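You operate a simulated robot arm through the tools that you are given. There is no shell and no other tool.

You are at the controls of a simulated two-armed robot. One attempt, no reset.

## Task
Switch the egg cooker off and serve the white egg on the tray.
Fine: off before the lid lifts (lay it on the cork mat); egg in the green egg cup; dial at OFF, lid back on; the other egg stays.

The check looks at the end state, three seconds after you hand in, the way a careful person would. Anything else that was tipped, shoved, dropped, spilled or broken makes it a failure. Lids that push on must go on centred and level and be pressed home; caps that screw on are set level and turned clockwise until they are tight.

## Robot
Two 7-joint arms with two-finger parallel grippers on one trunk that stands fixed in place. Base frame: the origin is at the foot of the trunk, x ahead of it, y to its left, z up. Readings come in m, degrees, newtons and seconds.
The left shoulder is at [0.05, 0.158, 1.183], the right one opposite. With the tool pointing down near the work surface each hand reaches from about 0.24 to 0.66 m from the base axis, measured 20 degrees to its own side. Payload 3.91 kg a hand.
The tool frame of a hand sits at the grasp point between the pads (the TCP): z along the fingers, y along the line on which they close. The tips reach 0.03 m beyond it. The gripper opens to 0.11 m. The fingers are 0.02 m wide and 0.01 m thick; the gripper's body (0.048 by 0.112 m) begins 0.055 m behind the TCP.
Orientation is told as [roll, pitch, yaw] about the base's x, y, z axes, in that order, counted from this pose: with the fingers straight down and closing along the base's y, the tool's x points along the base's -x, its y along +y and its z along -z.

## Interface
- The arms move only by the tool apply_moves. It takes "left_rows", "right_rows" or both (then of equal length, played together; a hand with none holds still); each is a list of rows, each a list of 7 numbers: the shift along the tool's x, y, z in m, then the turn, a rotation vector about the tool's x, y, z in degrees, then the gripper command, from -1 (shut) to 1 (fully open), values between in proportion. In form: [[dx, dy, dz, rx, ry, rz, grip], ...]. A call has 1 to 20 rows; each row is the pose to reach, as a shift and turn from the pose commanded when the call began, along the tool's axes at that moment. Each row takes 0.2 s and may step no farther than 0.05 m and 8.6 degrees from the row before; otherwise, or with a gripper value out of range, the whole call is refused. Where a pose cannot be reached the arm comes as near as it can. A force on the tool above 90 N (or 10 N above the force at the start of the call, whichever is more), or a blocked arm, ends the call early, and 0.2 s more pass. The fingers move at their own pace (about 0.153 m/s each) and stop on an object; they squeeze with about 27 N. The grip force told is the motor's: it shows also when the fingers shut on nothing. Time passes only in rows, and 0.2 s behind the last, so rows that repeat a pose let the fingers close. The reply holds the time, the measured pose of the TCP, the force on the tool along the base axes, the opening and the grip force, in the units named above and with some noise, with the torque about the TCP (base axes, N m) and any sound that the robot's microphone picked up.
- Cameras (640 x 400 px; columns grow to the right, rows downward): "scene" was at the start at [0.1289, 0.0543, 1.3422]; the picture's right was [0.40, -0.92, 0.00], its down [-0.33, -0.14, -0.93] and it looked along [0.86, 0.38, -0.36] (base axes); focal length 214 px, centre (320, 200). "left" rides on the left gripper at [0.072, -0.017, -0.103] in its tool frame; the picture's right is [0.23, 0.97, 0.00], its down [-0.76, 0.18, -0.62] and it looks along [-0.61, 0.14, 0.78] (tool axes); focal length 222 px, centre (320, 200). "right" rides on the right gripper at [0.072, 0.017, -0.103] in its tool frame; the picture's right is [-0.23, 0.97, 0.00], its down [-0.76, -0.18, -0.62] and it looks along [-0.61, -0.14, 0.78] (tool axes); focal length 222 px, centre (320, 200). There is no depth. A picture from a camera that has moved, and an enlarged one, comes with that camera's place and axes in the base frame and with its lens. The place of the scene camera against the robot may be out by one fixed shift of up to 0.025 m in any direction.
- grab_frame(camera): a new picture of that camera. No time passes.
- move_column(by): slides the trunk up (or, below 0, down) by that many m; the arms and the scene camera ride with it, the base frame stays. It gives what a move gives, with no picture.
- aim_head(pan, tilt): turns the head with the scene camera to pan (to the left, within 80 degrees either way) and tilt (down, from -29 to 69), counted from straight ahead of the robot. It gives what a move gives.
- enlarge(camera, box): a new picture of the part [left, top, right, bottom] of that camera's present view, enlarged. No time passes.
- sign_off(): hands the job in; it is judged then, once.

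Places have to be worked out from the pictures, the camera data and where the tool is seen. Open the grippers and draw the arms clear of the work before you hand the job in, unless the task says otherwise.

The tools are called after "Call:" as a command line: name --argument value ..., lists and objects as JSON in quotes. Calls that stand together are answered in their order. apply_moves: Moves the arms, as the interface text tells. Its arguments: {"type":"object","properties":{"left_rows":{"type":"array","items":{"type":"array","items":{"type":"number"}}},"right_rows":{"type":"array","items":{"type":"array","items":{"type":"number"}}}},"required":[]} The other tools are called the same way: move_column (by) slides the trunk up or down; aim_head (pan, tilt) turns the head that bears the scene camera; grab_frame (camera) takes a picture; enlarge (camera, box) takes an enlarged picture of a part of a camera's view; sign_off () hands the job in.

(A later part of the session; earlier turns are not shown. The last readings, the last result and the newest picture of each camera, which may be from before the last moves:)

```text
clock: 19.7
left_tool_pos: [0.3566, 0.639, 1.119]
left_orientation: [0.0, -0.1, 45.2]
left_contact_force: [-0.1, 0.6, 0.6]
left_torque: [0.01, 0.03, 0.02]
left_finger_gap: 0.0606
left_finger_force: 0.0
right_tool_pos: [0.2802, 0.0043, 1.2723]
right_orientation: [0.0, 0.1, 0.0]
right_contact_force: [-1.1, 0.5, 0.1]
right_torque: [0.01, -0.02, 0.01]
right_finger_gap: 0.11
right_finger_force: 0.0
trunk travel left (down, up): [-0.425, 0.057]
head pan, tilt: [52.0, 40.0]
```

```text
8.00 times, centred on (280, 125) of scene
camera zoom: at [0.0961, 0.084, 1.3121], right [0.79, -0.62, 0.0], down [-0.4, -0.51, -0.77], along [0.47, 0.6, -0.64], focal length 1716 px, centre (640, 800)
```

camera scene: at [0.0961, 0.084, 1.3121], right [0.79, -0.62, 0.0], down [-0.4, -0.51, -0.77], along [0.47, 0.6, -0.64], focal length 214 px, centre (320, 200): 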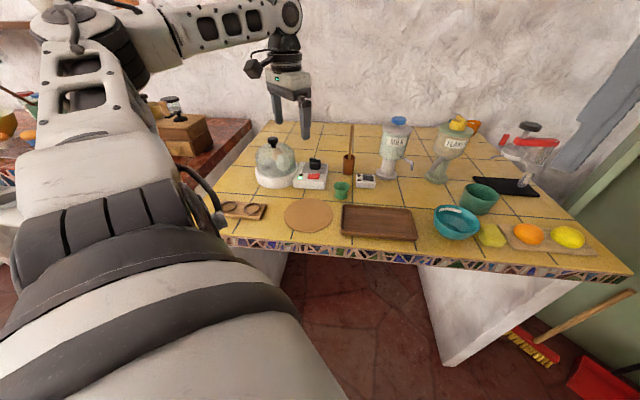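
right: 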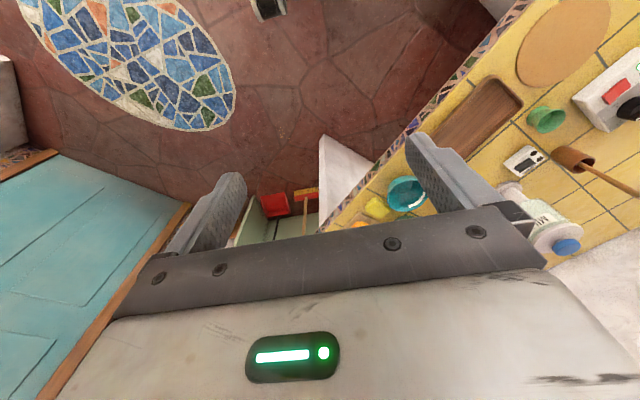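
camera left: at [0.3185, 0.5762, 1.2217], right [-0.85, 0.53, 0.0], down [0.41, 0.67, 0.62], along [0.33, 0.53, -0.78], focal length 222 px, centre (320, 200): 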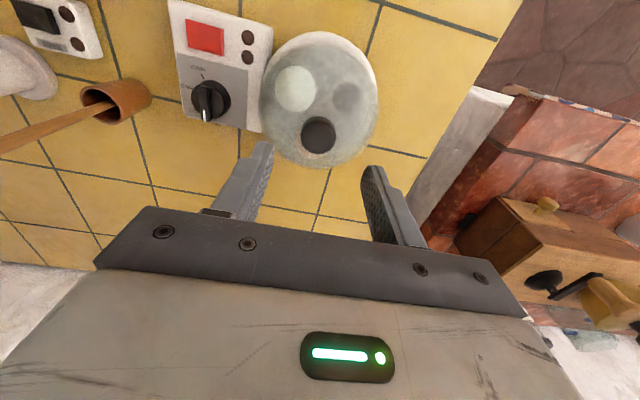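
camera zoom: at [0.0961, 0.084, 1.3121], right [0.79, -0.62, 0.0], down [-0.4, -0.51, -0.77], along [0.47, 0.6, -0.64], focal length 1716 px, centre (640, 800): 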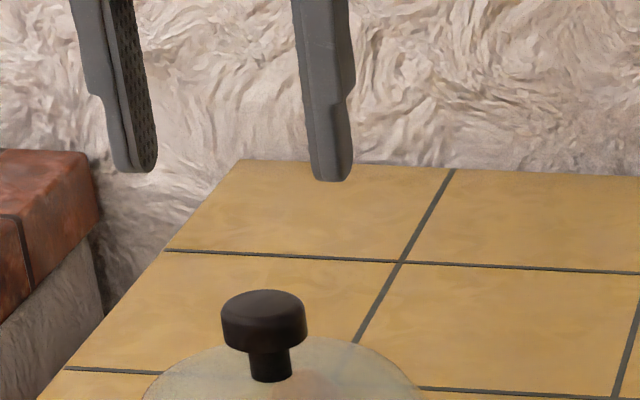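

The knob cap top is at about z 1.044 with its underside near 1.029. I'll zoom the wrist view to centre on it exactly.

Call:
enlarge --camera "left" --box '[240, 20, 400, 120]'

Call:
enlarge --camera "left" --box '[240, 80, 400, 180]'

```text
4.00 times, centred on (320, 70) of left
camera zoom: at [0.3185, 0.5762, 1.2217], right [-0.85, 0.53, 0.0], down [0.41, 0.67, 0.62], along [0.33, 0.53, -0.78], focal length 888 px, centre (320, 720)
```

zoom: 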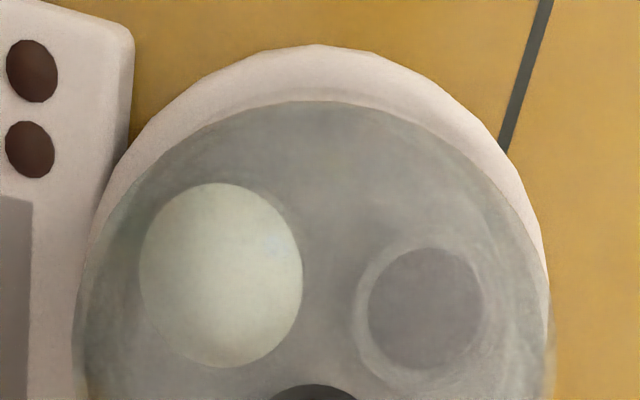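

```text
4.00 times, centred on (320, 130) of left
camera zoom: at [0.3185, 0.5762, 1.2217], right [-0.85, 0.53, 0.0], down [0.41, 0.67, 0.62], along [0.33, 0.53, -0.78], focal length 888 px, centre (320, 480)
```

zoom: 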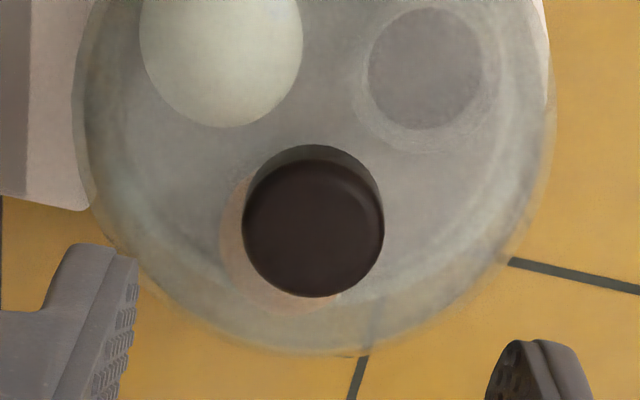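

Knob centre refined to (0.359, 0.640), cap diameter 30 mm. I'll descend so the tips stop around z 1.022, above the dome.

Call:
apply_moves --left_rows '[[-0.002, -0.001, 0.02, 0, 0, 0, 0.1], [-0.002, -0.001, 0.045, 0, 0, 0, 0.1], [-0.002, -0.001, 0.06, 0, 0, 0, 0.0], [-0.002, -0.001, 0.067, 0, 0, 0, 0.0], [-0.002, -0.001, 0.067, 0, 0, 0, 0.0]]'

Call:
enlarge --camera "left" --box '[220, 90, 420, 215]'

Call:
enlarge --camera "scene" --box '[230, 110, 310, 160]'

```text
clock: 20.9
left_tool_pos: [0.3589, 0.6402, 1.0516]
left_orientation: [0.0, 0.1, 45.2]
left_contact_force: [-0.2, -0.5, -0.3]
left_torque: [-0.02, -0.03, 0.02]
left_finger_gap: 0.0548
left_finger_force: 0.2
right_tool_pos: [0.28, 0.0042, 1.2727]
right_orientation: [-0.1, 0.0, -0.1]
right_contact_force: [-0.1, 0.6, 0.6]
right_torque: [-0.01, 0.03, 0.04]
right_finger_gap: 0.1101
right_finger_force: 0.1
trunk travel left (down, up): [-0.425, 0.057]
head pan, tilt: [52.0, 40.0]
```

```text
3.20 times, centred on (320, 152) of left
camera zoom: at [0.321, 0.5764, 1.1545], right [-0.85, 0.53, 0.0], down [0.41, 0.67, 0.62], along [0.33, 0.53, -0.78], focal length 711 px, centre (320, 352)
```

zoom: 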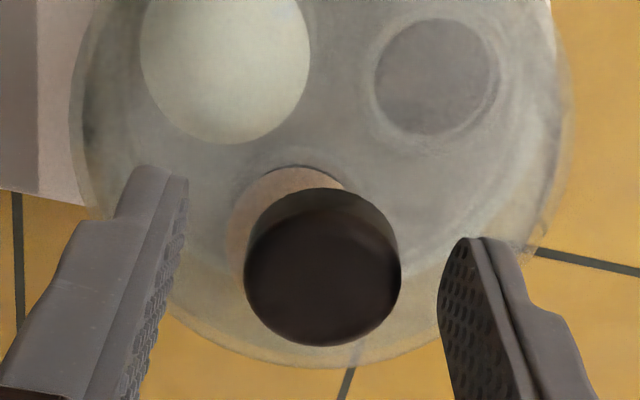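

```text
8.00 times, centred on (270, 135) of scene
camera zoom: at [0.096, 0.084, 1.3121], right [0.79, -0.62, 0.0], down [-0.4, -0.51, -0.77], along [0.47, 0.6, -0.64], focal length 1716 px, centre (720, 720)
```

zoom: 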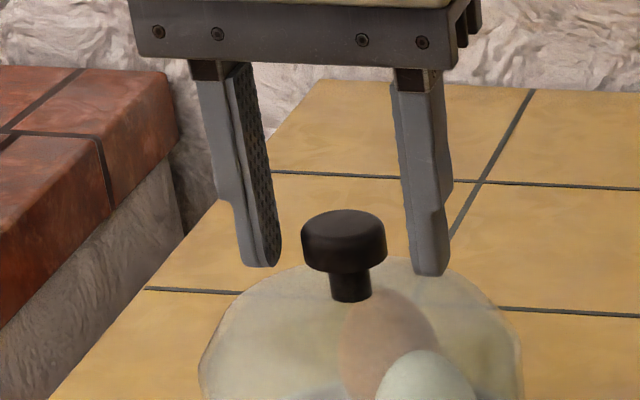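

The knob sits centred between the pads. I'll close on the cap and check the gap before lifting.

Call:
apply_moves --left_rows '[[0.0015, 0, 0, 0, 0, 0, -0.3], [0.0015, 0, 0, 0, 0, 0, -1], [0.0015, 0, 0, 0, 0, 0, -1], [0.0015, 0, 0, 0, 0, 0, -1]]'

```text
clock: 21.9
left_tool_pos: [0.3601, 0.6398, 1.0524]
left_orientation: [-0.1, 0.0, 45.3]
left_contact_force: [0.0, 0.2, -0.2]
left_torque: [0.04, 0.01, 0.04]
left_finger_gap: 0.0309
left_finger_force: 26.9
right_tool_pos: [0.2791, 0.0043, 1.2717]
right_orientation: [0.1, 0.0, -0.1]
right_contact_force: [-0.3, 0.5, 0.5]
right_torque: [-0.01, -0.01, 0.01]
right_finger_gap: 0.1099
right_finger_force: 0.1
trunk travel left (down, up): [-0.425, 0.057]
head pan, tilt: [52.0, 40.0]
```

The cap is held (gap 30.9 mm); the seated reference pose is TCP (0.3595, 0.640, 1.052), yaw 45.2°. I'll lift straight up slowly.

Call:
apply_moves --left_rows '[[0, 0, -0.005, 0, 0, 0, -1], [0, 0, -0.015, 0, 0, 0, -1], [0, 0, -0.03, 0, 0, 0, -1], [0, 0, -0.05, 0, 0, 0, -1], [0, 0, -0.075, 0, 0, 0, -1], [0, 0, -0.1, 0, 0, 0, -1], [0, 0, -0.12, 0, 0, 0, -1], [0, 0, -0.12, 0, 0, 0, -1]]'

Call:
grab_frame --camera "scene"

Call:
grab_frame --camera "left"

```text
clock: 23.7
left_tool_pos: [0.3591, 0.6392, 1.1738]
left_orientation: [-0.1, 0.0, 45.0]
left_contact_force: [0.3, -0.1, -1.4]
left_torque: [-0.02, 0.0, 0.01]
left_finger_gap: 0.0308
left_finger_force: 27.3
right_tool_pos: [0.2774, 0.0042, 1.2738]
right_orientation: [0.0, 0.0, -0.1]
right_contact_force: [-0.3, 0.1, -1.1]
right_torque: [-0.01, -0.02, -0.03]
right_finger_gap: 0.1099
right_finger_force: 0.0
trunk travel left (down, up): [-0.425, 0.057]
head pan, tilt: [52.0, 40.0]
```

```text
taken
camera scene: at [0.0961, 0.0842, 1.3121], right [0.79, -0.62, 0.0], down [-0.4, -0.51, -0.77], along [0.47, 0.6, -0.64], focal length 214 px, centre (320, 200)
```

scene: 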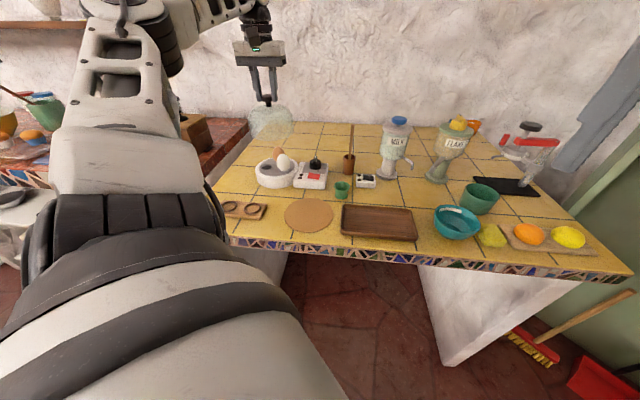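

```text
taken
camera left: at [0.3216, 0.5752, 1.2752], right [-0.85, 0.53, 0.0], down [0.41, 0.67, 0.62], along [0.33, 0.53, -0.78], focal length 222 px, centre (320, 200)
```

left: 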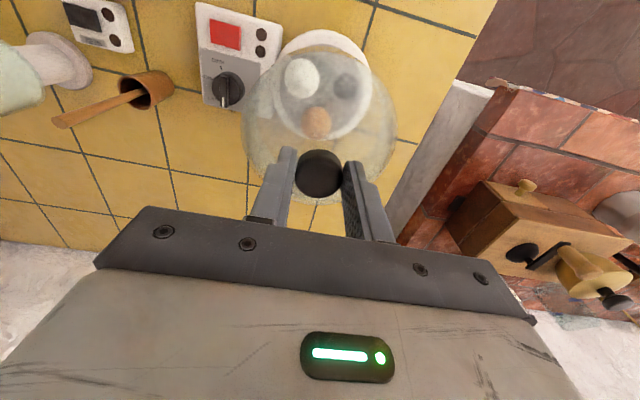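

The lid is up and the eggs are exposed. I'll zoom to check that the lid hangs level and to see the base and the eggs.

Call:
enlarge --camera "scene" --box '[230, 80, 350, 155]'

Call:
enlarge --camera "scene" --box '[240, 140, 360, 215]'

Call:
enlarge --camera "scene" --box '[210, 170, 370, 270]'

```text
5.33 times, centred on (290, 118) of scene
camera zoom: at [0.0961, 0.0842, 1.3121], right [0.79, -0.62, 0.0], down [-0.4, -0.51, -0.77], along [0.47, 0.6, -0.64], focal length 1144 px, centre (480, 640)
```

zoom: 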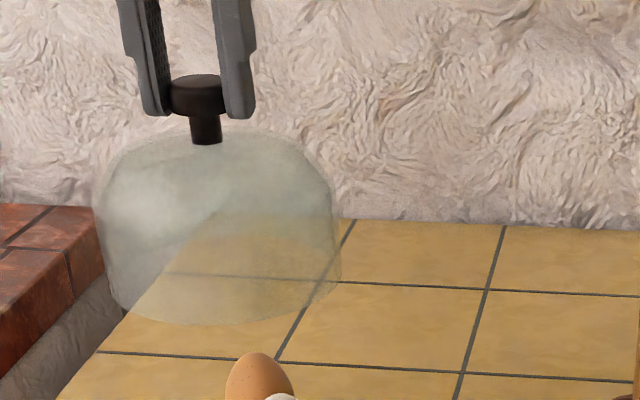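

```text
5.33 times, centred on (300, 178) of scene
camera zoom: at [0.0961, 0.0842, 1.3121], right [0.79, -0.62, 0.0], down [-0.4, -0.51, -0.77], along [0.47, 0.6, -0.64], focal length 1144 px, centre (427, 320)
```

zoom: 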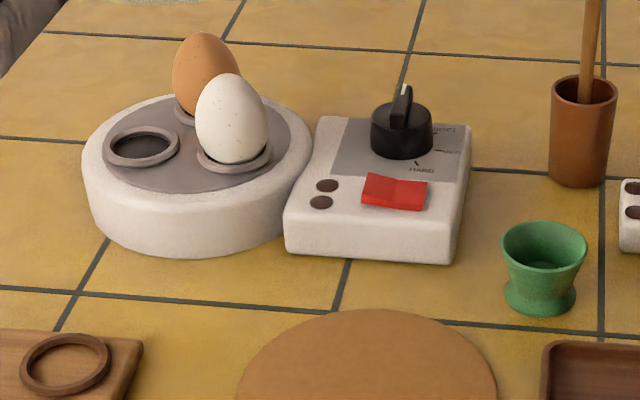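

```text
4.00 times, centred on (290, 220) of scene
camera zoom: at [0.0961, 0.0842, 1.3121], right [0.79, -0.62, 0.0], down [-0.4, -0.51, -0.77], along [0.47, 0.6, -0.64], focal length 858 px, centre (440, 120)
```

zoom: 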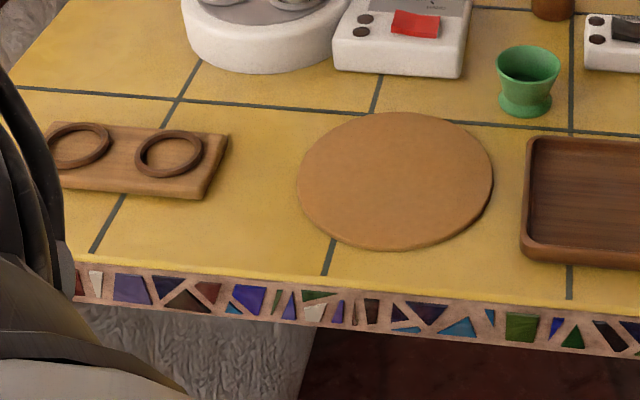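

The lid hangs level. I take the mat centre as about (0.334, 0.425) with radius 0.067, the lid radius as about 0.064, and the rim about 0.117 below the TCP. I'll carry the lid across at height.

Call:
apply_moves --left_rows '[[0.02, -0.016, 0, 0, 0, 0, -1], [0.044, -0.034, 0, 0, 0, 0, -1], [0.068, -0.053, 0, 0, 0, 0, -1], [0.092, -0.072, 0, 0, 0, 0, -1], [0.116, -0.091, 0, 0, 0, 0, -1], [0.14, -0.11, 0, 0, 0, 0, -1], [0.16, -0.126, 0.01, 0, 0, 0, -1], [0.1699, -0.1345, 0.03, 0, 0, 0, -1], [0.1699, -0.1345, 0.05, 0, 0, 0, -1], [0.1699, -0.1345, 0.05, 0, 0, 0, -1]]'

Call:
enlarge --camera "scene" --box '[210, 130, 410, 255]'

Call:
grab_frame --camera "left"

```text
clock: 25.9
left_tool_pos: [0.3347, 0.424, 1.1231]
left_orientation: [-0.2, 0.0, 45.1]
left_contact_force: [0.1, -0.1, -0.6]
left_torque: [-0.01, 0.02, 0.01]
left_finger_gap: 0.0308
left_finger_force: 27.1
right_tool_pos: [0.279, 0.0052, 1.2728]
right_orientation: [0.0, 0.1, -0.1]
right_contact_force: [1.1, -1.3, 0.0]
right_torque: [0.0, 0.03, 0.02]
right_finger_gap: 0.1102
right_finger_force: 0.0
trunk travel left (down, up): [-0.425, 0.057]
head pan, tilt: [52.0, 40.0]
```

```text
3.20 times, centred on (310, 192) of scene
camera zoom: at [0.0961, 0.0839, 1.3121], right [0.79, -0.62, 0.0], down [-0.4, -0.51, -0.77], along [0.47, 0.6, -0.64], focal length 686 px, centre (352, 224)
```

zoom: 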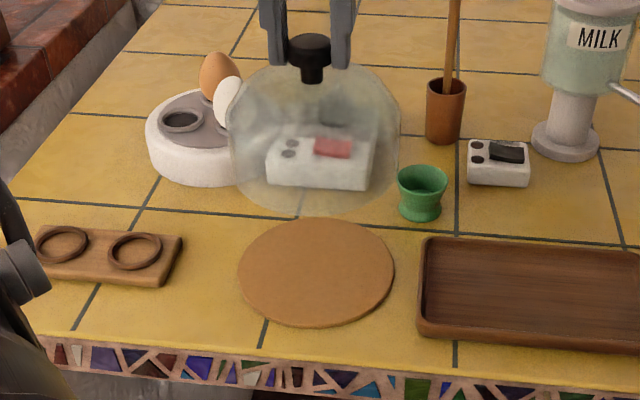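

```text
taken
camera left: at [0.2964, 0.3596, 1.226], right [-0.85, 0.53, 0.0], down [0.41, 0.67, 0.62], along [0.33, 0.53, -0.78], focal length 222 px, centre (320, 200)
```

left: 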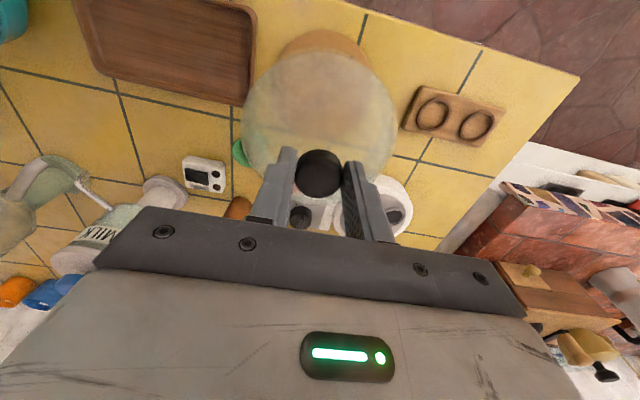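

The lid hangs over the mat. I'll zoom the wrist view to check how the rim lines up with the mat.

Call:
enlarge --camera "left" --box '[230, 20, 410, 132]'

Call:
enlarge --camera "scene" --box '[270, 180, 350, 230]'

```text
3.56 times, centred on (320, 76) of left
camera zoom: at [0.2964, 0.3596, 1.226], right [-0.85, 0.53, 0.0], down [0.41, 0.67, 0.62], along [0.33, 0.53, -0.78], focal length 790 px, centre (320, 641)
```

zoom: 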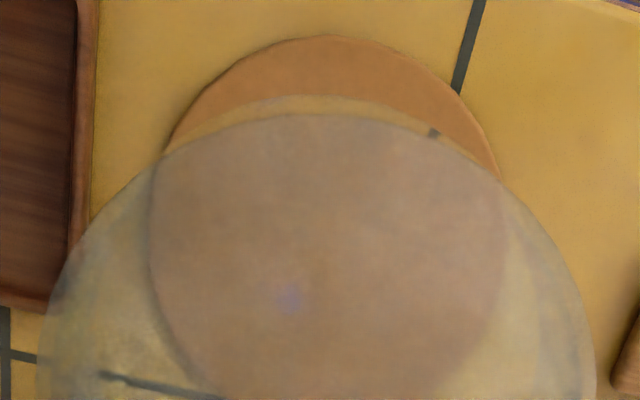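

```text
8.00 times, centred on (310, 205) of scene
camera zoom: at [0.0961, 0.0839, 1.3121], right [0.79, -0.62, 0.0], down [-0.4, -0.51, -0.77], along [0.47, 0.6, -0.64], focal length 1716 px, centre (400, 160)
```

zoom: 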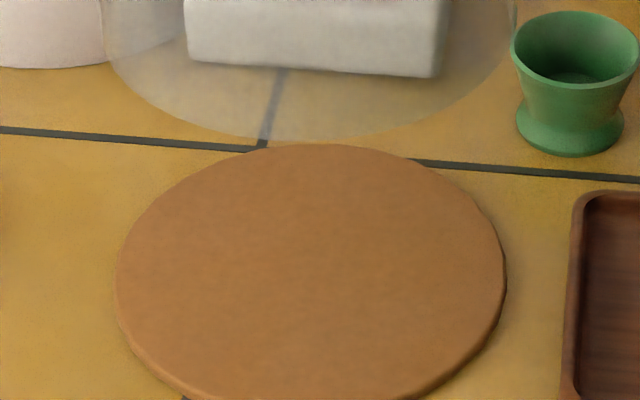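

The mat centre works out at (0.334, 0.424), right under the TCP. I'll descend to just above it and then feel for contact in small steps.

Call:
apply_moves --left_rows '[[0, 0, 0.03, 0, 0, 0, -1], [0, 0, 0.06, 0, 0, 0, -1], [0, 0, 0.085, 0, 0, 0, -1], [0, 0, 0.095, 0, 0, 0, -1], [0, 0, 0.098, 0, 0, 0, -1]]'

Call:
enlarge --camera "scene" --box '[260, 150, 360, 240]'

Call:
enlarge --camera "left" --box '[230, 20, 410, 132]'

```text
clock: 27.1
left_tool_pos: [0.3353, 0.4236, 1.025]
left_orientation: [-0.1, 0.0, 45.1]
left_contact_force: [0.1, -0.4, -1.1]
left_torque: [0.02, -0.01, -0.03]
left_finger_gap: 0.0311
left_finger_force: 27.2
right_tool_pos: [0.279, 0.0046, 1.2729]
right_orientation: [0.0, 0.0, -0.1]
right_contact_force: [0.2, 1.4, -0.7]
right_torque: [0.0, -0.01, -0.01]
right_finger_gap: 0.11
right_finger_force: 0.1
trunk travel left (down, up): [-0.425, 0.057]
head pan, tilt: [52.0, 40.0]
```

```text
4.44 times, centred on (310, 195) of scene
camera zoom: at [0.0961, 0.0841, 1.3121], right [0.79, -0.62, 0.0], down [-0.4, -0.51, -0.77], along [0.47, 0.6, -0.64], focal length 953 px, centre (364, 222)
```

zoom: 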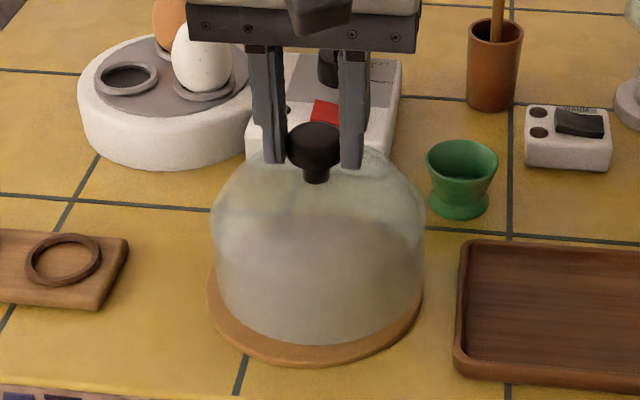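

```text
3.56 times, centred on (320, 76) of left
camera zoom: at [0.2969, 0.3594, 1.1278], right [-0.85, 0.53, 0.0], down [0.41, 0.67, 0.62], along [0.33, 0.53, -0.78], focal length 790 px, centre (320, 641)
```

zoom: 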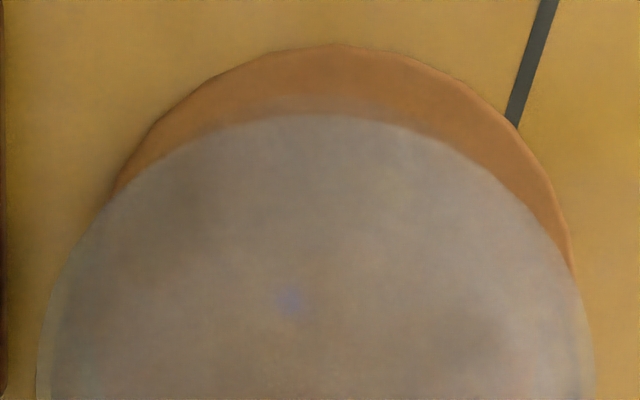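

Both views show the lid about 3 mm off toward the tray side. I'll correct that and lower in 2 mm steps.

Call:
apply_moves --left_rows '[[0.0007, 0.0029, 0, 0, 0, 0, -1], [0.0007, 0.0029, 0.003, 0, 0, 0, -1], [0.0007, 0.0029, 0.005, 0, 0, 0, -1], [0.0007, 0.0029, 0.007, 0, 0, 0, -1]]'

```text
clock: 28.1
left_tool_pos: [0.3327, 0.4258, 1.0204]
left_orientation: [-0.1, -0.2, 45.1]
left_contact_force: [-1.7, -0.1, 7.2]
left_torque: [-0.4, 0.52, -0.01]
left_finger_gap: 0.0308
left_finger_force: 27.3
right_tool_pos: [0.2784, 0.0028, 1.2728]
right_orientation: [0.1, 0.0, -0.1]
right_contact_force: [-0.4, -0.1, -0.2]
right_torque: [-0.02, 0.01, 0.03]
right_finger_gap: 0.1099
right_finger_force: 0.0
trunk travel left (down, up): [-0.425, 0.057]
head pan, tilt: [52.0, 40.0]
```

Contact at TCP z≈1.020 (7 N). I'll settle it a touch more and then open the fingers just enough to free the knob.

Call:
apply_moves --left_rows '[[0, 0, 0.0015, 0, 0, 0, -1], [0, 0, 0.0015, 0, 0, 0, -1]]'

Call:
apply_moves --left_rows '[[0, 0, 0, 0, 0, 0, -0.3], [0, 0, 0, 0, 0, 0, 0.0], [0, 0, 0, 0, 0, 0, 0.0]]'

Call:
enlarge --camera "scene" --box '[260, 150, 360, 240]'

```text
clock: 28.7
left_tool_pos: [0.3323, 0.4255, 1.0192]
left_orientation: [-0.1, -0.3, 45.2]
left_contact_force: [-1.2, 4.9, 19.8]
left_torque: [0.07, 0.11, 0.03]
left_finger_gap: 0.0311
left_finger_force: 27.0
right_tool_pos: [0.2777, 0.0018, 1.2728]
right_orientation: [0.1, 0.0, -0.1]
right_contact_force: [-0.7, 0.5, 0.1]
right_torque: [0.0, 0.03, 0.01]
right_finger_gap: 0.11
right_finger_force: 0.0
trunk travel left (down, up): [-0.425, 0.057]
head pan, tilt: [52.0, 40.0]
```

```text
clock: 29.5
left_tool_pos: [0.3326, 0.4256, 1.0175]
left_orientation: [-0.1, 0.0, 45.1]
left_contact_force: [0.6, -1.2, -0.6]
left_torque: [0.01, 0.02, 0.02]
left_finger_gap: 0.0548
left_finger_force: 0.1
right_tool_pos: [0.2787, 0.0028, 1.2715]
right_orientation: [0.0, 0.0, -0.2]
right_contact_force: [-0.4, 0.4, 0.4]
right_torque: [0.0, 0.04, -0.01]
right_finger_gap: 0.11
right_finger_force: 0.1
trunk travel left (down, up): [-0.425, 0.057]
head pan, tilt: [52.0, 40.0]
```

```text
4.44 times, centred on (310, 195) of scene
camera zoom: at [0.0959, 0.0839, 1.3121], right [0.79, -0.62, 0.0], down [-0.4, -0.51, -0.77], along [0.47, 0.6, -0.64], focal length 953 px, centre (364, 222)
```

zoom: 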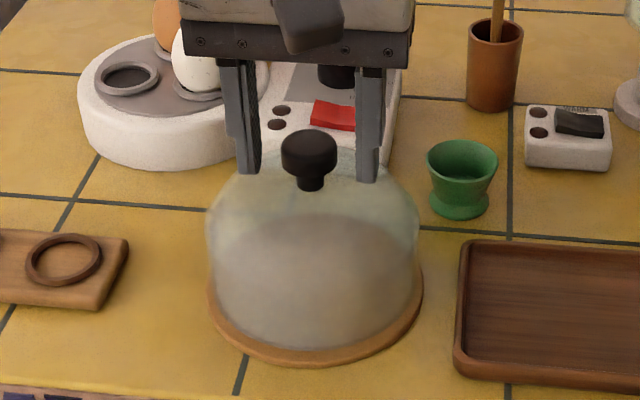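

The lid rests centred and flat on the mat and the knob is free. I'll go straight up, then move over the egg cup near (0.469, 0.430) to view it.

Call:
apply_moves --left_rows '[[0, 0, -0.03, 0, 0, 0, 0.0], [0, 0, -0.07, 0, 0, 0, 0.0], [-0.02, -0.02, -0.1, 0, 0, 0, 0.0], [-0.05, -0.05, -0.1, 0, 0, 0, 0.2], [-0.08, -0.075, -0.08, 0, 0, 0, 0.3], [-0.0991, -0.0932, -0.06, 0, 0, 0, 0.3], [-0.0991, -0.0932, -0.05, 0, 0, 0, 0.3], [-0.0991, -0.0932, -0.05, 0, 0, 0, 0.3]]'

Call:
grab_frame --camera "left"

Call:
enlarge --camera "left" --box '[220, 60, 420, 185]'

Call:
enlarge --camera "scene" --box '[280, 130, 440, 230]'

```text
clock: 31.3
left_tool_pos: [0.4688, 0.4293, 1.0686]
left_orientation: [-0.1, -0.1, 45.0]
left_contact_force: [-0.3, -0.3, -0.7]
left_torque: [-0.02, 0.0, 0.0]
left_finger_gap: 0.0714
left_finger_force: 0.0
right_tool_pos: [0.2795, 0.0047, 1.2731]
right_orientation: [0.1, 0.0, -0.1]
right_contact_force: [-0.6, -0.3, 0.7]
right_torque: [0.01, 0.0, 0.01]
right_finger_gap: 0.1098
right_finger_force: 0.1
trunk travel left (down, up): [-0.425, 0.057]
head pan, tilt: [52.0, 40.0]
```

```text
taken
camera left: at [0.4309, 0.3654, 1.1698], right [-0.85, 0.53, 0.0], down [0.41, 0.67, 0.62], along [0.33, 0.53, -0.78], focal length 222 px, centre (320, 200)
```

left: 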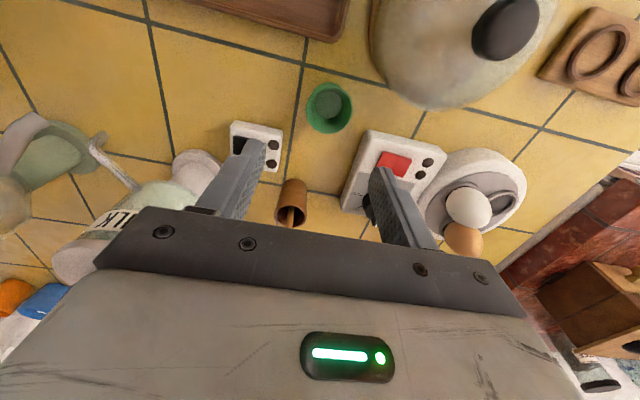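

```text
3.20 times, centred on (320, 122) of left
camera zoom: at [0.4309, 0.3654, 1.1698], right [-0.85, 0.53, 0.0], down [0.41, 0.67, 0.62], along [0.33, 0.53, -0.78], focal length 711 px, centre (320, 448)
```

zoom: 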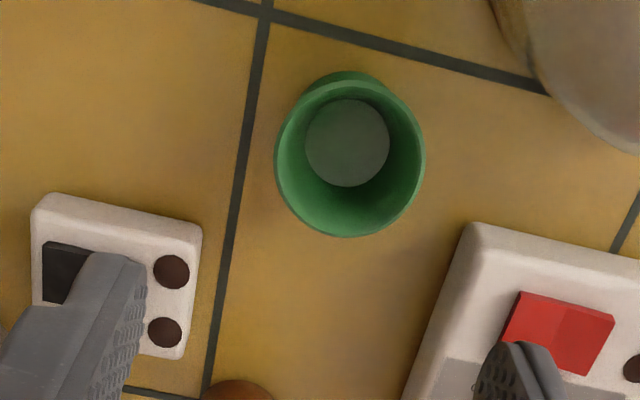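

```text
4.00 times, centred on (360, 180) of scene
camera zoom: at [0.0961, 0.0839, 1.3121], right [0.79, -0.62, 0.0], down [-0.4, -0.51, -0.77], along [0.47, 0.6, -0.64], focal length 858 px, centre (160, 280)
```

zoom: 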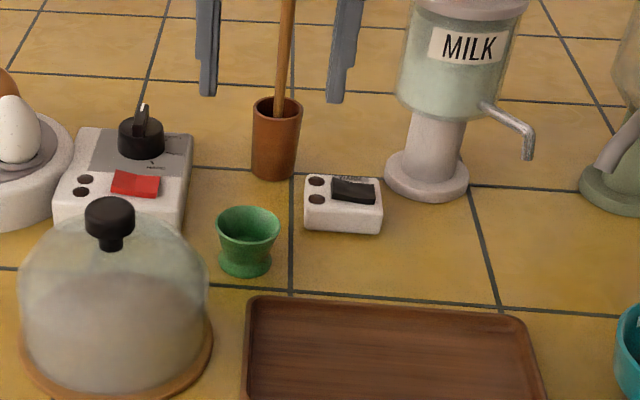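

The cup's rim is about 46 mm wide, centred near (0.4595, 0.4295), on a table at z≈0.893. I'll lower the hand around it with a 60 mm gap, staying clear of the control box.

Call:
apply_moves --left_rows '[[0.0062, 0.007, 0.02, 0, 0, 0, 0.12], [0.0062, 0.007, 0.055, 0, 0, 0, 0.12], [0.0062, 0.007, 0.085, 0, 0, 0, 0.12], [0.0062, 0.007, 0.095, 0, 0, 0, 0.12], [0.0062, 0.007, 0.095, 0, 0, 0, 0.12]]'

Call:
enlarge --camera "left" --box '[220, 90, 420, 215]'

Call:
enlarge --camera "scene" --box '[300, 145, 400, 207]'

```text
clock: 32.5
left_tool_pos: [0.46, 0.4314, 0.972]
left_orientation: [-0.1, 0.1, 45.2]
left_contact_force: [0.7, 0.8, 0.0]
left_torque: [-0.01, 0.01, 0.0]
left_finger_gap: 0.0618
left_finger_force: 0.1
right_tool_pos: [0.2793, 0.0037, 1.2729]
right_orientation: [0.1, 0.0, -0.1]
right_contact_force: [0.2, 0.1, 1.1]
right_torque: [-0.02, 0.03, 0.0]
right_finger_gap: 0.1101
right_finger_force: 0.1
trunk travel left (down, up): [-0.425, 0.057]
head pan, tilt: [52.0, 40.0]
```

```text
3.20 times, centred on (320, 152) of left
camera zoom: at [0.4215, 0.3676, 1.0745], right [-0.85, 0.53, 0.0], down [0.41, 0.67, 0.62], along [0.33, 0.53, -0.78], focal length 711 px, centre (320, 352)
```

zoom: 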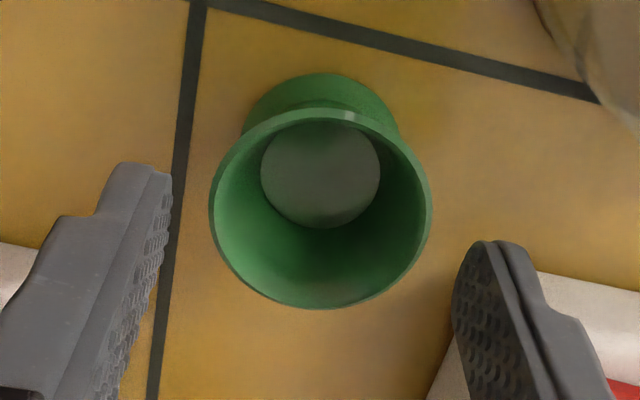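

```text
6.40 times, centred on (350, 176) of scene
camera zoom: at [0.096, 0.084, 1.3121], right [0.79, -0.62, 0.0], down [-0.4, -0.51, -0.77], along [0.47, 0.6, -0.64], focal length 1373 px, centre (128, 354)
```

zoom: 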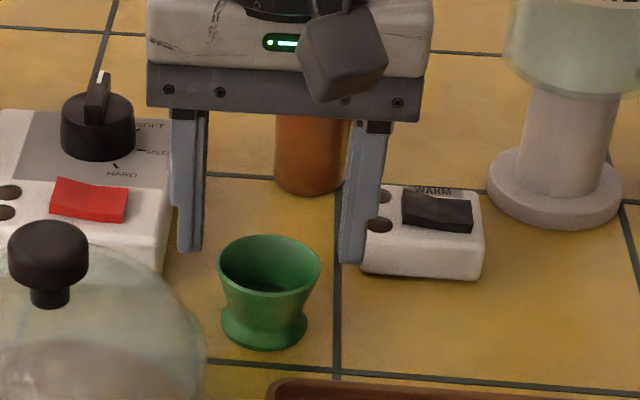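

The cup is centred between the fingers; the rim is at about z 0.94. I'll narrow the gap slightly, go down another 36 mm and close.

Call:
apply_moves --left_rows '[[0, 0, 0, 0, 0, 0, 0.0], [0, 0, 0.015, 0, 0, 0, 0.0], [0, 0, 0.028, 0, 0, 0, 0.0], [0, 0, 0.036, 0, 0, 0, 0.0], [0, 0, 0.036, 0, 0, 0, 0.0]]'

Call:
enlarge --camera "scene" --box '[300, 145, 400, 207]'

Call:
enlarge --camera "left" --box '[220, 90, 420, 215]'

```text
clock: 33.7
left_tool_pos: [0.4591, 0.4305, 0.9371]
left_orientation: [-0.1, -0.1, 45.1]
left_contact_force: [0.0, 0.2, 0.1]
left_torque: [0.0, -0.03, -0.01]
left_finger_gap: 0.0551
left_finger_force: 0.1
right_tool_pos: [0.2789, 0.0035, 1.2727]
right_orientation: [0.0, 0.0, 0.0]
right_contact_force: [-0.4, 0.3, -0.3]
right_torque: [-0.01, 0.03, -0.01]
right_finger_gap: 0.1101
right_finger_force: 0.0
trunk travel left (down, up): [-0.425, 0.057]
head pan, tilt: [52.0, 40.0]
```

```text
6.40 times, centred on (350, 176) of scene
camera zoom: at [0.096, 0.084, 1.3121], right [0.79, -0.62, 0.0], down [-0.4, -0.51, -0.77], along [0.47, 0.6, -0.64], focal length 1373 px, centre (128, 354)
```

zoom: 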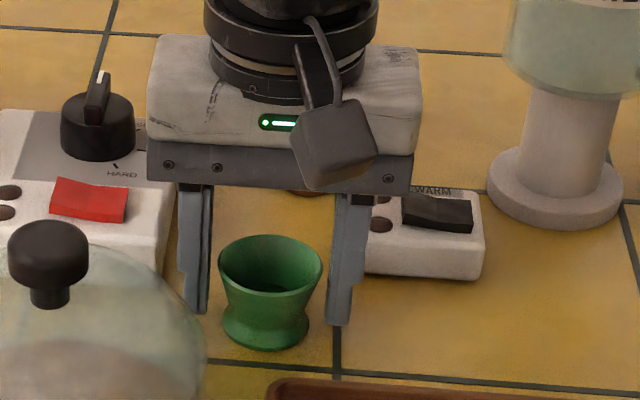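

```text
3.20 times, centred on (320, 152) of left
camera zoom: at [0.4215, 0.3668, 1.0391], right [-0.85, 0.53, 0.0], down [0.41, 0.67, 0.62], along [0.33, 0.53, -0.78], focal length 711 px, centre (320, 352)
```

zoom: 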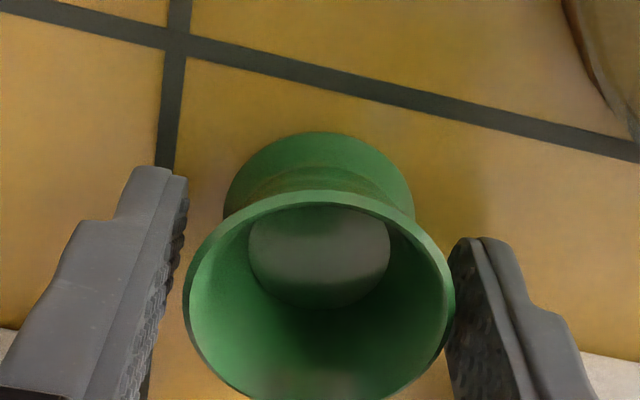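

The fingers straddle the cup. I'll close on it with a small 2 mm centring shift.

Call:
apply_moves --left_rows '[[0.002, 0, 0, 0, 0, 0, 0.0], [0.002, 0, 0, 0, 0, 0, -0.15], [0.002, 0, 0, 0, 0, 0, -0.5], [0.002, 0, 0, 0, 0, 0, -1], [0.002, 0, 0, 0, 0, 0, -1]]'

Call:
enlarge --camera "scene" --box '[300, 145, 400, 207]'

```text
clock: 34.9
left_tool_pos: [0.458, 0.4295, 0.9369]
left_orientation: [0.0, 0.0, 45.1]
left_contact_force: [0.1, 0.6, 0.0]
left_torque: [-0.01, -0.02, 0.04]
left_finger_gap: 0.0481
left_finger_force: 26.8
right_tool_pos: [0.2803, 0.0037, 1.2723]
right_orientation: [0.0, 0.0, -0.1]
right_contact_force: [0.4, -0.2, 0.0]
right_torque: [0.01, -0.03, -0.01]
right_finger_gap: 0.1099
right_finger_force: 0.0
trunk travel left (down, up): [-0.425, 0.057]
head pan, tilt: [52.0, 40.0]
```

```text
6.40 times, centred on (350, 176) of scene
camera zoom: at [0.0961, 0.084, 1.3121], right [0.79, -0.62, 0.0], down [-0.4, -0.51, -0.77], along [0.47, 0.6, -0.64], focal length 1373 px, centre (128, 354)
```

zoom: 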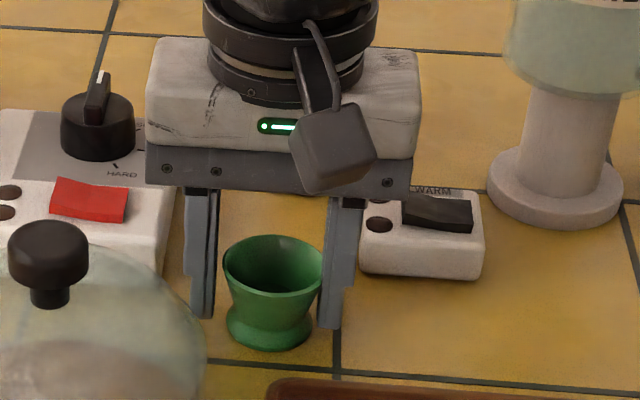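

The cup is gripped at 48 mm. I'll lift it and carry it toward the tray near (0.45, 0.29), then look before lowering.

Call:
apply_moves --left_rows '[[0, 0, -0.01, 0, 0, 0, -1], [0, 0, -0.03, 0, 0, 0, -1], [0, 0, -0.06, 0, 0, 0, -1], [0.01, -0.01, -0.08, 0, 0, 0, -1], [0.035, -0.031, -0.09, 0, 0, 0, -1], [0.06, -0.053, -0.09, 0, 0, 0, -1], [0.085, -0.075, -0.09, 0, 0, 0, -1], [0.1048, -0.0931, -0.09, 0, 0, 0, -1], [0.1048, -0.0931, -0.09, 0, 0, 0, -1]]'

Call:
grab_frame --camera "left"

Call:
grab_frame --camera "scene"

Call:
enlarge --camera "scene" --box '[300, 140, 460, 260]'

```text
clock: 36.9
left_tool_pos: [0.4491, 0.2885, 1.0244]
left_orientation: [-0.2, 0.0, 45.1]
left_contact_force: [0.3, -0.3, -0.4]
left_torque: [0.0, -0.01, 0.02]
left_finger_gap: 0.048
left_finger_force: 26.6
right_tool_pos: [0.2785, 0.0041, 1.2725]
right_orientation: [-0.1, 0.0, -0.2]
right_contact_force: [-0.1, 0.4, -0.6]
right_torque: [-0.02, 0.01, -0.03]
right_finger_gap: 0.11
right_finger_force: 0.0
trunk travel left (down, up): [-0.425, 0.057]
head pan, tilt: [52.0, 40.0]
```

```text
taken
camera left: at [0.4107, 0.225, 1.1269], right [-0.85, 0.53, 0.0], down [0.41, 0.67, 0.62], along [0.33, 0.53, -0.78], focal length 222 px, centre (320, 200)
```

left: 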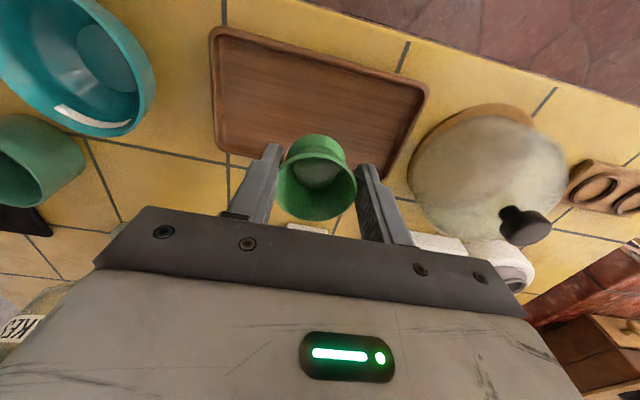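

```text
taken
camera scene: at [0.0961, 0.0842, 1.3121], right [0.79, -0.62, 0.0], down [-0.4, -0.51, -0.77], along [0.47, 0.6, -0.64], focal length 214 px, centre (320, 200)
```

scene: 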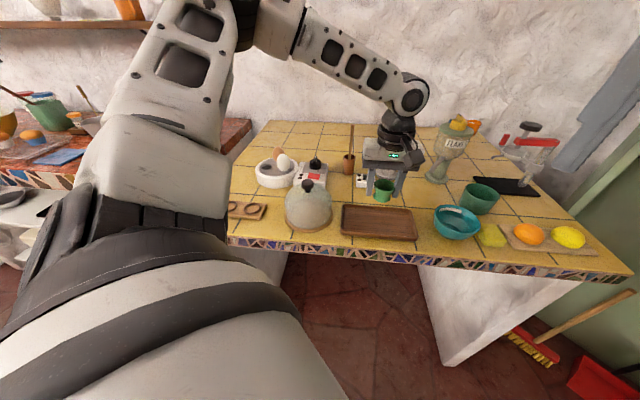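

```text
3.33 times, centred on (380, 200) of scene
camera zoom: at [0.0961, 0.0842, 1.3121], right [0.79, -0.62, 0.0], down [-0.4, -0.51, -0.77], along [0.47, 0.6, -0.64], focal length 715 px, centre (120, 200)
```

zoom: 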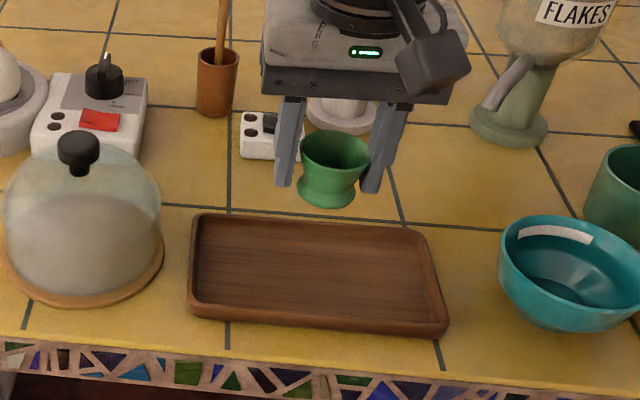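

The tray's corners give its centre at (0.455, 0.287) and a size of about 0.184 × 0.107 m. I'll lower the cup there, the last millimetres slowly.

Call:
apply_moves --left_rows '[[-0.003, -0.005, 0.02, 0, 0, 0, -1], [-0.003, -0.005, 0.045, 0, 0, 0, -1], [-0.003, -0.005, 0.065, 0, 0, 0, -1], [-0.003, -0.005, 0.074, 0, 0, 0, -1], [-0.003, -0.005, 0.077, 0, 0, 0, -1]]'

Call:
enlarge --camera "scene" --box '[320, 160, 440, 250]'

```text
clock: 38.1
left_tool_pos: [0.4554, 0.2885, 0.9492]
left_orientation: [-0.1, -0.1, 45.1]
left_contact_force: [0.0, 0.4, -0.7]
left_torque: [-0.03, -0.05, -0.01]
left_finger_gap: 0.0481
left_finger_force: 26.8
right_tool_pos: [0.2789, 0.0039, 1.2723]
right_orientation: [0.0, 0.0, -0.1]
right_contact_force: [-0.1, 0.2, 0.0]
right_torque: [0.0, -0.05, 0.02]
right_finger_gap: 0.1102
right_finger_force: 0.1
trunk travel left (down, up): [-0.425, 0.057]
head pan, tilt: [52.0, 40.0]
```

```text
4.44 times, centred on (380, 205) of scene
camera zoom: at [0.0962, 0.084, 1.3121], right [0.79, -0.62, 0.0], down [-0.4, -0.51, -0.77], along [0.47, 0.6, -0.64], focal length 953 px, centre (53, 178)
```

zoom: 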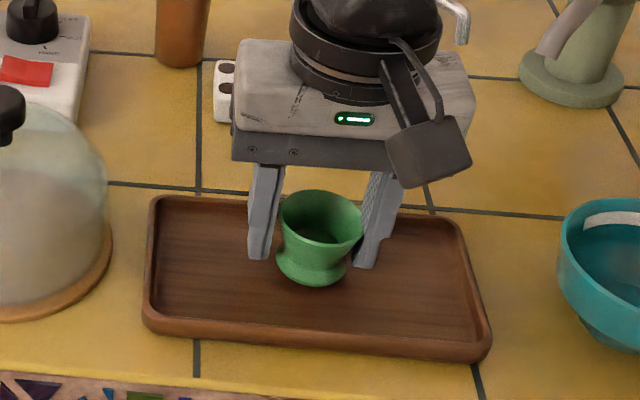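

The cup is over the middle of the tray, a few millimetres up. I'll lower it in small steps until it touches.

Call:
apply_moves --left_rows '[[0, 0, 0.002, 0, 0, 0, -1], [0, 0, 0.004, 0, 0, 0, -1], [0, 0, 0.005, 0, 0, 0, -1]]'

```text
clock: 38.9
left_tool_pos: [0.456, 0.2875, 0.9451]
left_orientation: [-0.1, 0.0, 45.2]
left_contact_force: [-0.1, 0.1, -1.2]
left_torque: [-0.01, -0.01, -0.03]
left_finger_gap: 0.0481
left_finger_force: 27.0
right_tool_pos: [0.2788, 0.0038, 1.2725]
right_orientation: [0.0, 0.0, -0.1]
right_contact_force: [0.4, 0.1, -1.2]
right_torque: [-0.02, -0.03, 0.0]
right_finger_gap: 0.11
right_finger_force: 0.0
trunk travel left (down, up): [-0.425, 0.057]
head pan, tilt: [52.0, 40.0]
```

No contact at z 0.945, so I'll continue down in 1–2 mm steps.

Call:
apply_moves --left_rows '[[0, 0, 0.0015, 0, 0, 0, -1], [0, 0, 0.003, 0, 0, 0, -1]]'

```text
clock: 39.5
left_tool_pos: [0.4558, 0.2874, 0.9419]
left_orientation: [-0.1, -0.1, 45.2]
left_contact_force: [-1.8, 1.0, 4.0]
left_torque: [-0.1, 0.02, -0.01]
left_finger_gap: 0.0479
left_finger_force: 26.5
right_tool_pos: [0.2783, 0.0034, 1.2733]
right_orientation: [-0.1, 0.1, -0.2]
right_contact_force: [0.0, 0.2, -0.7]
right_torque: [0.01, -0.01, -0.01]
right_finger_gap: 0.11
right_finger_force: 0.1
trunk travel left (down, up): [-0.425, 0.057]
head pan, tilt: [52.0, 40.0]
```

It touched down at z 0.942 (4 N). I'll open gently to 60 mm and back straight up.

Call:
apply_moves --left_rows '[[0, 0, 0, 0, 0, 0, -0.08], [0, 0, 0, 0, 0, 0, 0.05], [0, 0, 0, 0, 0, 0, 0.12], [0, 0, -0.02, 0, 0, 0, 0.12], [0, 0, -0.06, 0, 0, 0, 0.12], [0, 0, -0.1, 0, 0, 0, 0.12], [0, 0, -0.14, 0, 0, 0, 0.12]]'

Call:
enlarge --camera "scene" --box '[320, 160, 440, 250]'

Call:
enlarge --camera "left" --box '[220, 60, 420, 185]'

```text
clock: 41.1
left_tool_pos: [0.4553, 0.2885, 1.0803]
left_orientation: [-0.1, 0.0, 45.1]
left_contact_force: [0.0, -0.1, 0.4]
left_torque: [-0.01, 0.01, -0.01]
left_finger_gap: 0.0615
left_finger_force: 0.1
right_tool_pos: [0.2787, 0.0036, 1.2721]
right_orientation: [0.0, 0.0, -0.1]
right_contact_force: [-0.4, -0.2, -0.4]
right_torque: [0.0, 0.0, -0.01]
right_finger_gap: 0.11
right_finger_force: 0.1
trunk travel left (down, up): [-0.425, 0.057]
head pan, tilt: [52.0, 40.0]
```

```text
4.44 times, centred on (380, 205) of scene
camera zoom: at [0.0957, 0.0837, 1.3121], right [0.79, -0.62, 0.0], down [-0.4, -0.51, -0.77], along [0.47, 0.6, -0.64], focal length 953 px, centre (53, 178)
```

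zoom: 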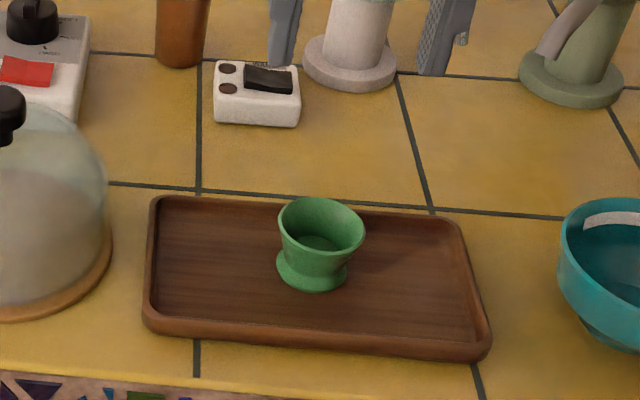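

```text
3.20 times, centred on (320, 122) of left
camera zoom: at [0.4168, 0.2256, 1.1826], right [-0.85, 0.53, 0.0], down [0.41, 0.66, 0.62], along [0.33, 0.53, -0.78], focal length 711 px, centre (320, 448)
```

zoom: 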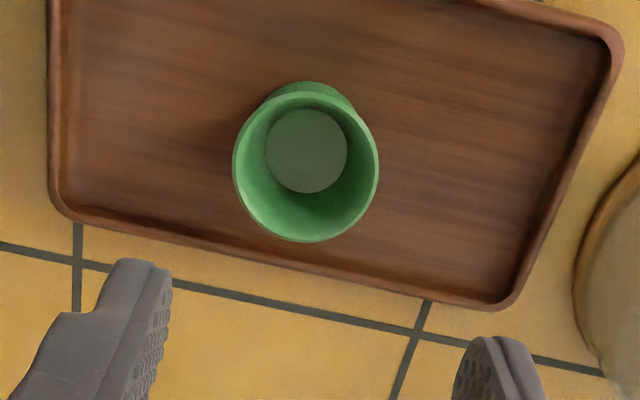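

The cup stands on the tray at about (0.458, 0.287). Now I'll move the hand over the opened cooker to view the eggs.

Call:
apply_moves --left_rows '[[-0.01, 0.02, -0.02, 0, 0, 0, 0.12], [-0.034, 0.06, -0.03, 0, 0, 0, 0.12], [-0.058, 0.1, -0.03, 0, 0, 0, 0.12], [-0.082, 0.14, -0.03, 0, 0, 0, 0.12], [-0.106, 0.18, -0.03, 0, 0, 0, 0.12], [-0.13, 0.22, -0.03, 0, 0, 0, 0.12], [-0.152, 0.258, -0.03, 0, 0, 0, 0.12], [-0.1675, 0.2874, -0.03, 0, 0, 0, 0.12], [-0.1675, 0.2874, -0.03, 0, 0, 0, 0.12]]'

Call:
grab_frame --camera "left"

Call:
enlarge --camera "left" --box '[240, 20, 440, 145]'

Call:
enlarge --camera "scene" --box '[240, 90, 340, 200]'

```text
clock: 43.1
left_tool_pos: [0.3684, 0.6103, 1.1119]
left_orientation: [-0.2, 0.0, 45.2]
left_contact_force: [0.1, 0.8, -0.6]
left_torque: [0.01, -0.01, -0.01]
left_finger_gap: 0.0618
left_finger_force: 0.1
right_tool_pos: [0.2789, 0.0042, 1.2733]
right_orientation: [0.0, 0.0, -0.1]
right_contact_force: [0.1, 0.2, 0.9]
right_torque: [-0.01, 0.01, 0.02]
right_finger_gap: 0.1101
right_finger_force: 0.0
trunk travel left (down, up): [-0.425, 0.057]
head pan, tilt: [52.0, 40.0]
```

```text
taken
camera left: at [0.3303, 0.5461, 1.2137], right [-0.85, 0.53, 0.0], down [0.41, 0.67, 0.62], along [0.33, 0.53, -0.78], focal length 222 px, centre (320, 200)
```

left: 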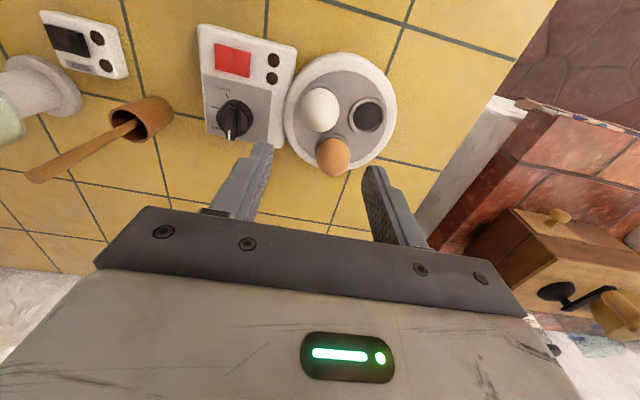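

```text
3.20 times, centred on (340, 82) of left
camera zoom: at [0.3303, 0.5461, 1.2137], right [-0.85, 0.53, 0.0], down [0.41, 0.67, 0.62], along [0.33, 0.53, -0.78], focal length 711 px, centre (256, 576)
```

zoom: 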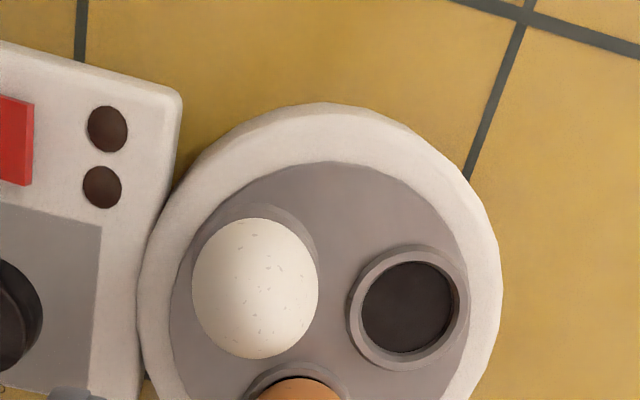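

```text
3.64 times, centred on (290, 145) of scene
camera zoom: at [0.096, 0.0839, 1.3121], right [0.79, -0.62, 0.0], down [-0.4, -0.51, -0.77], along [0.47, 0.6, -0.64], focal length 780 px, centre (429, 400)
```

zoom: 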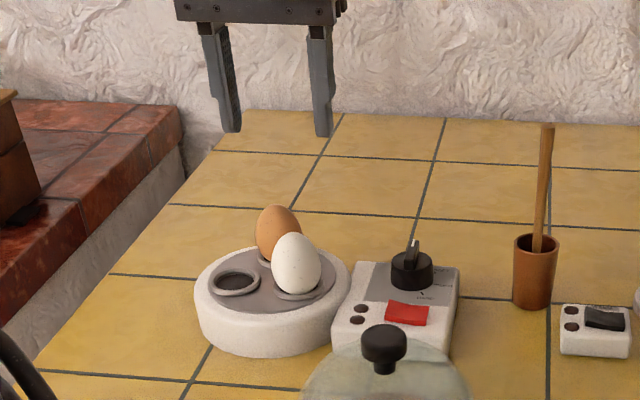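

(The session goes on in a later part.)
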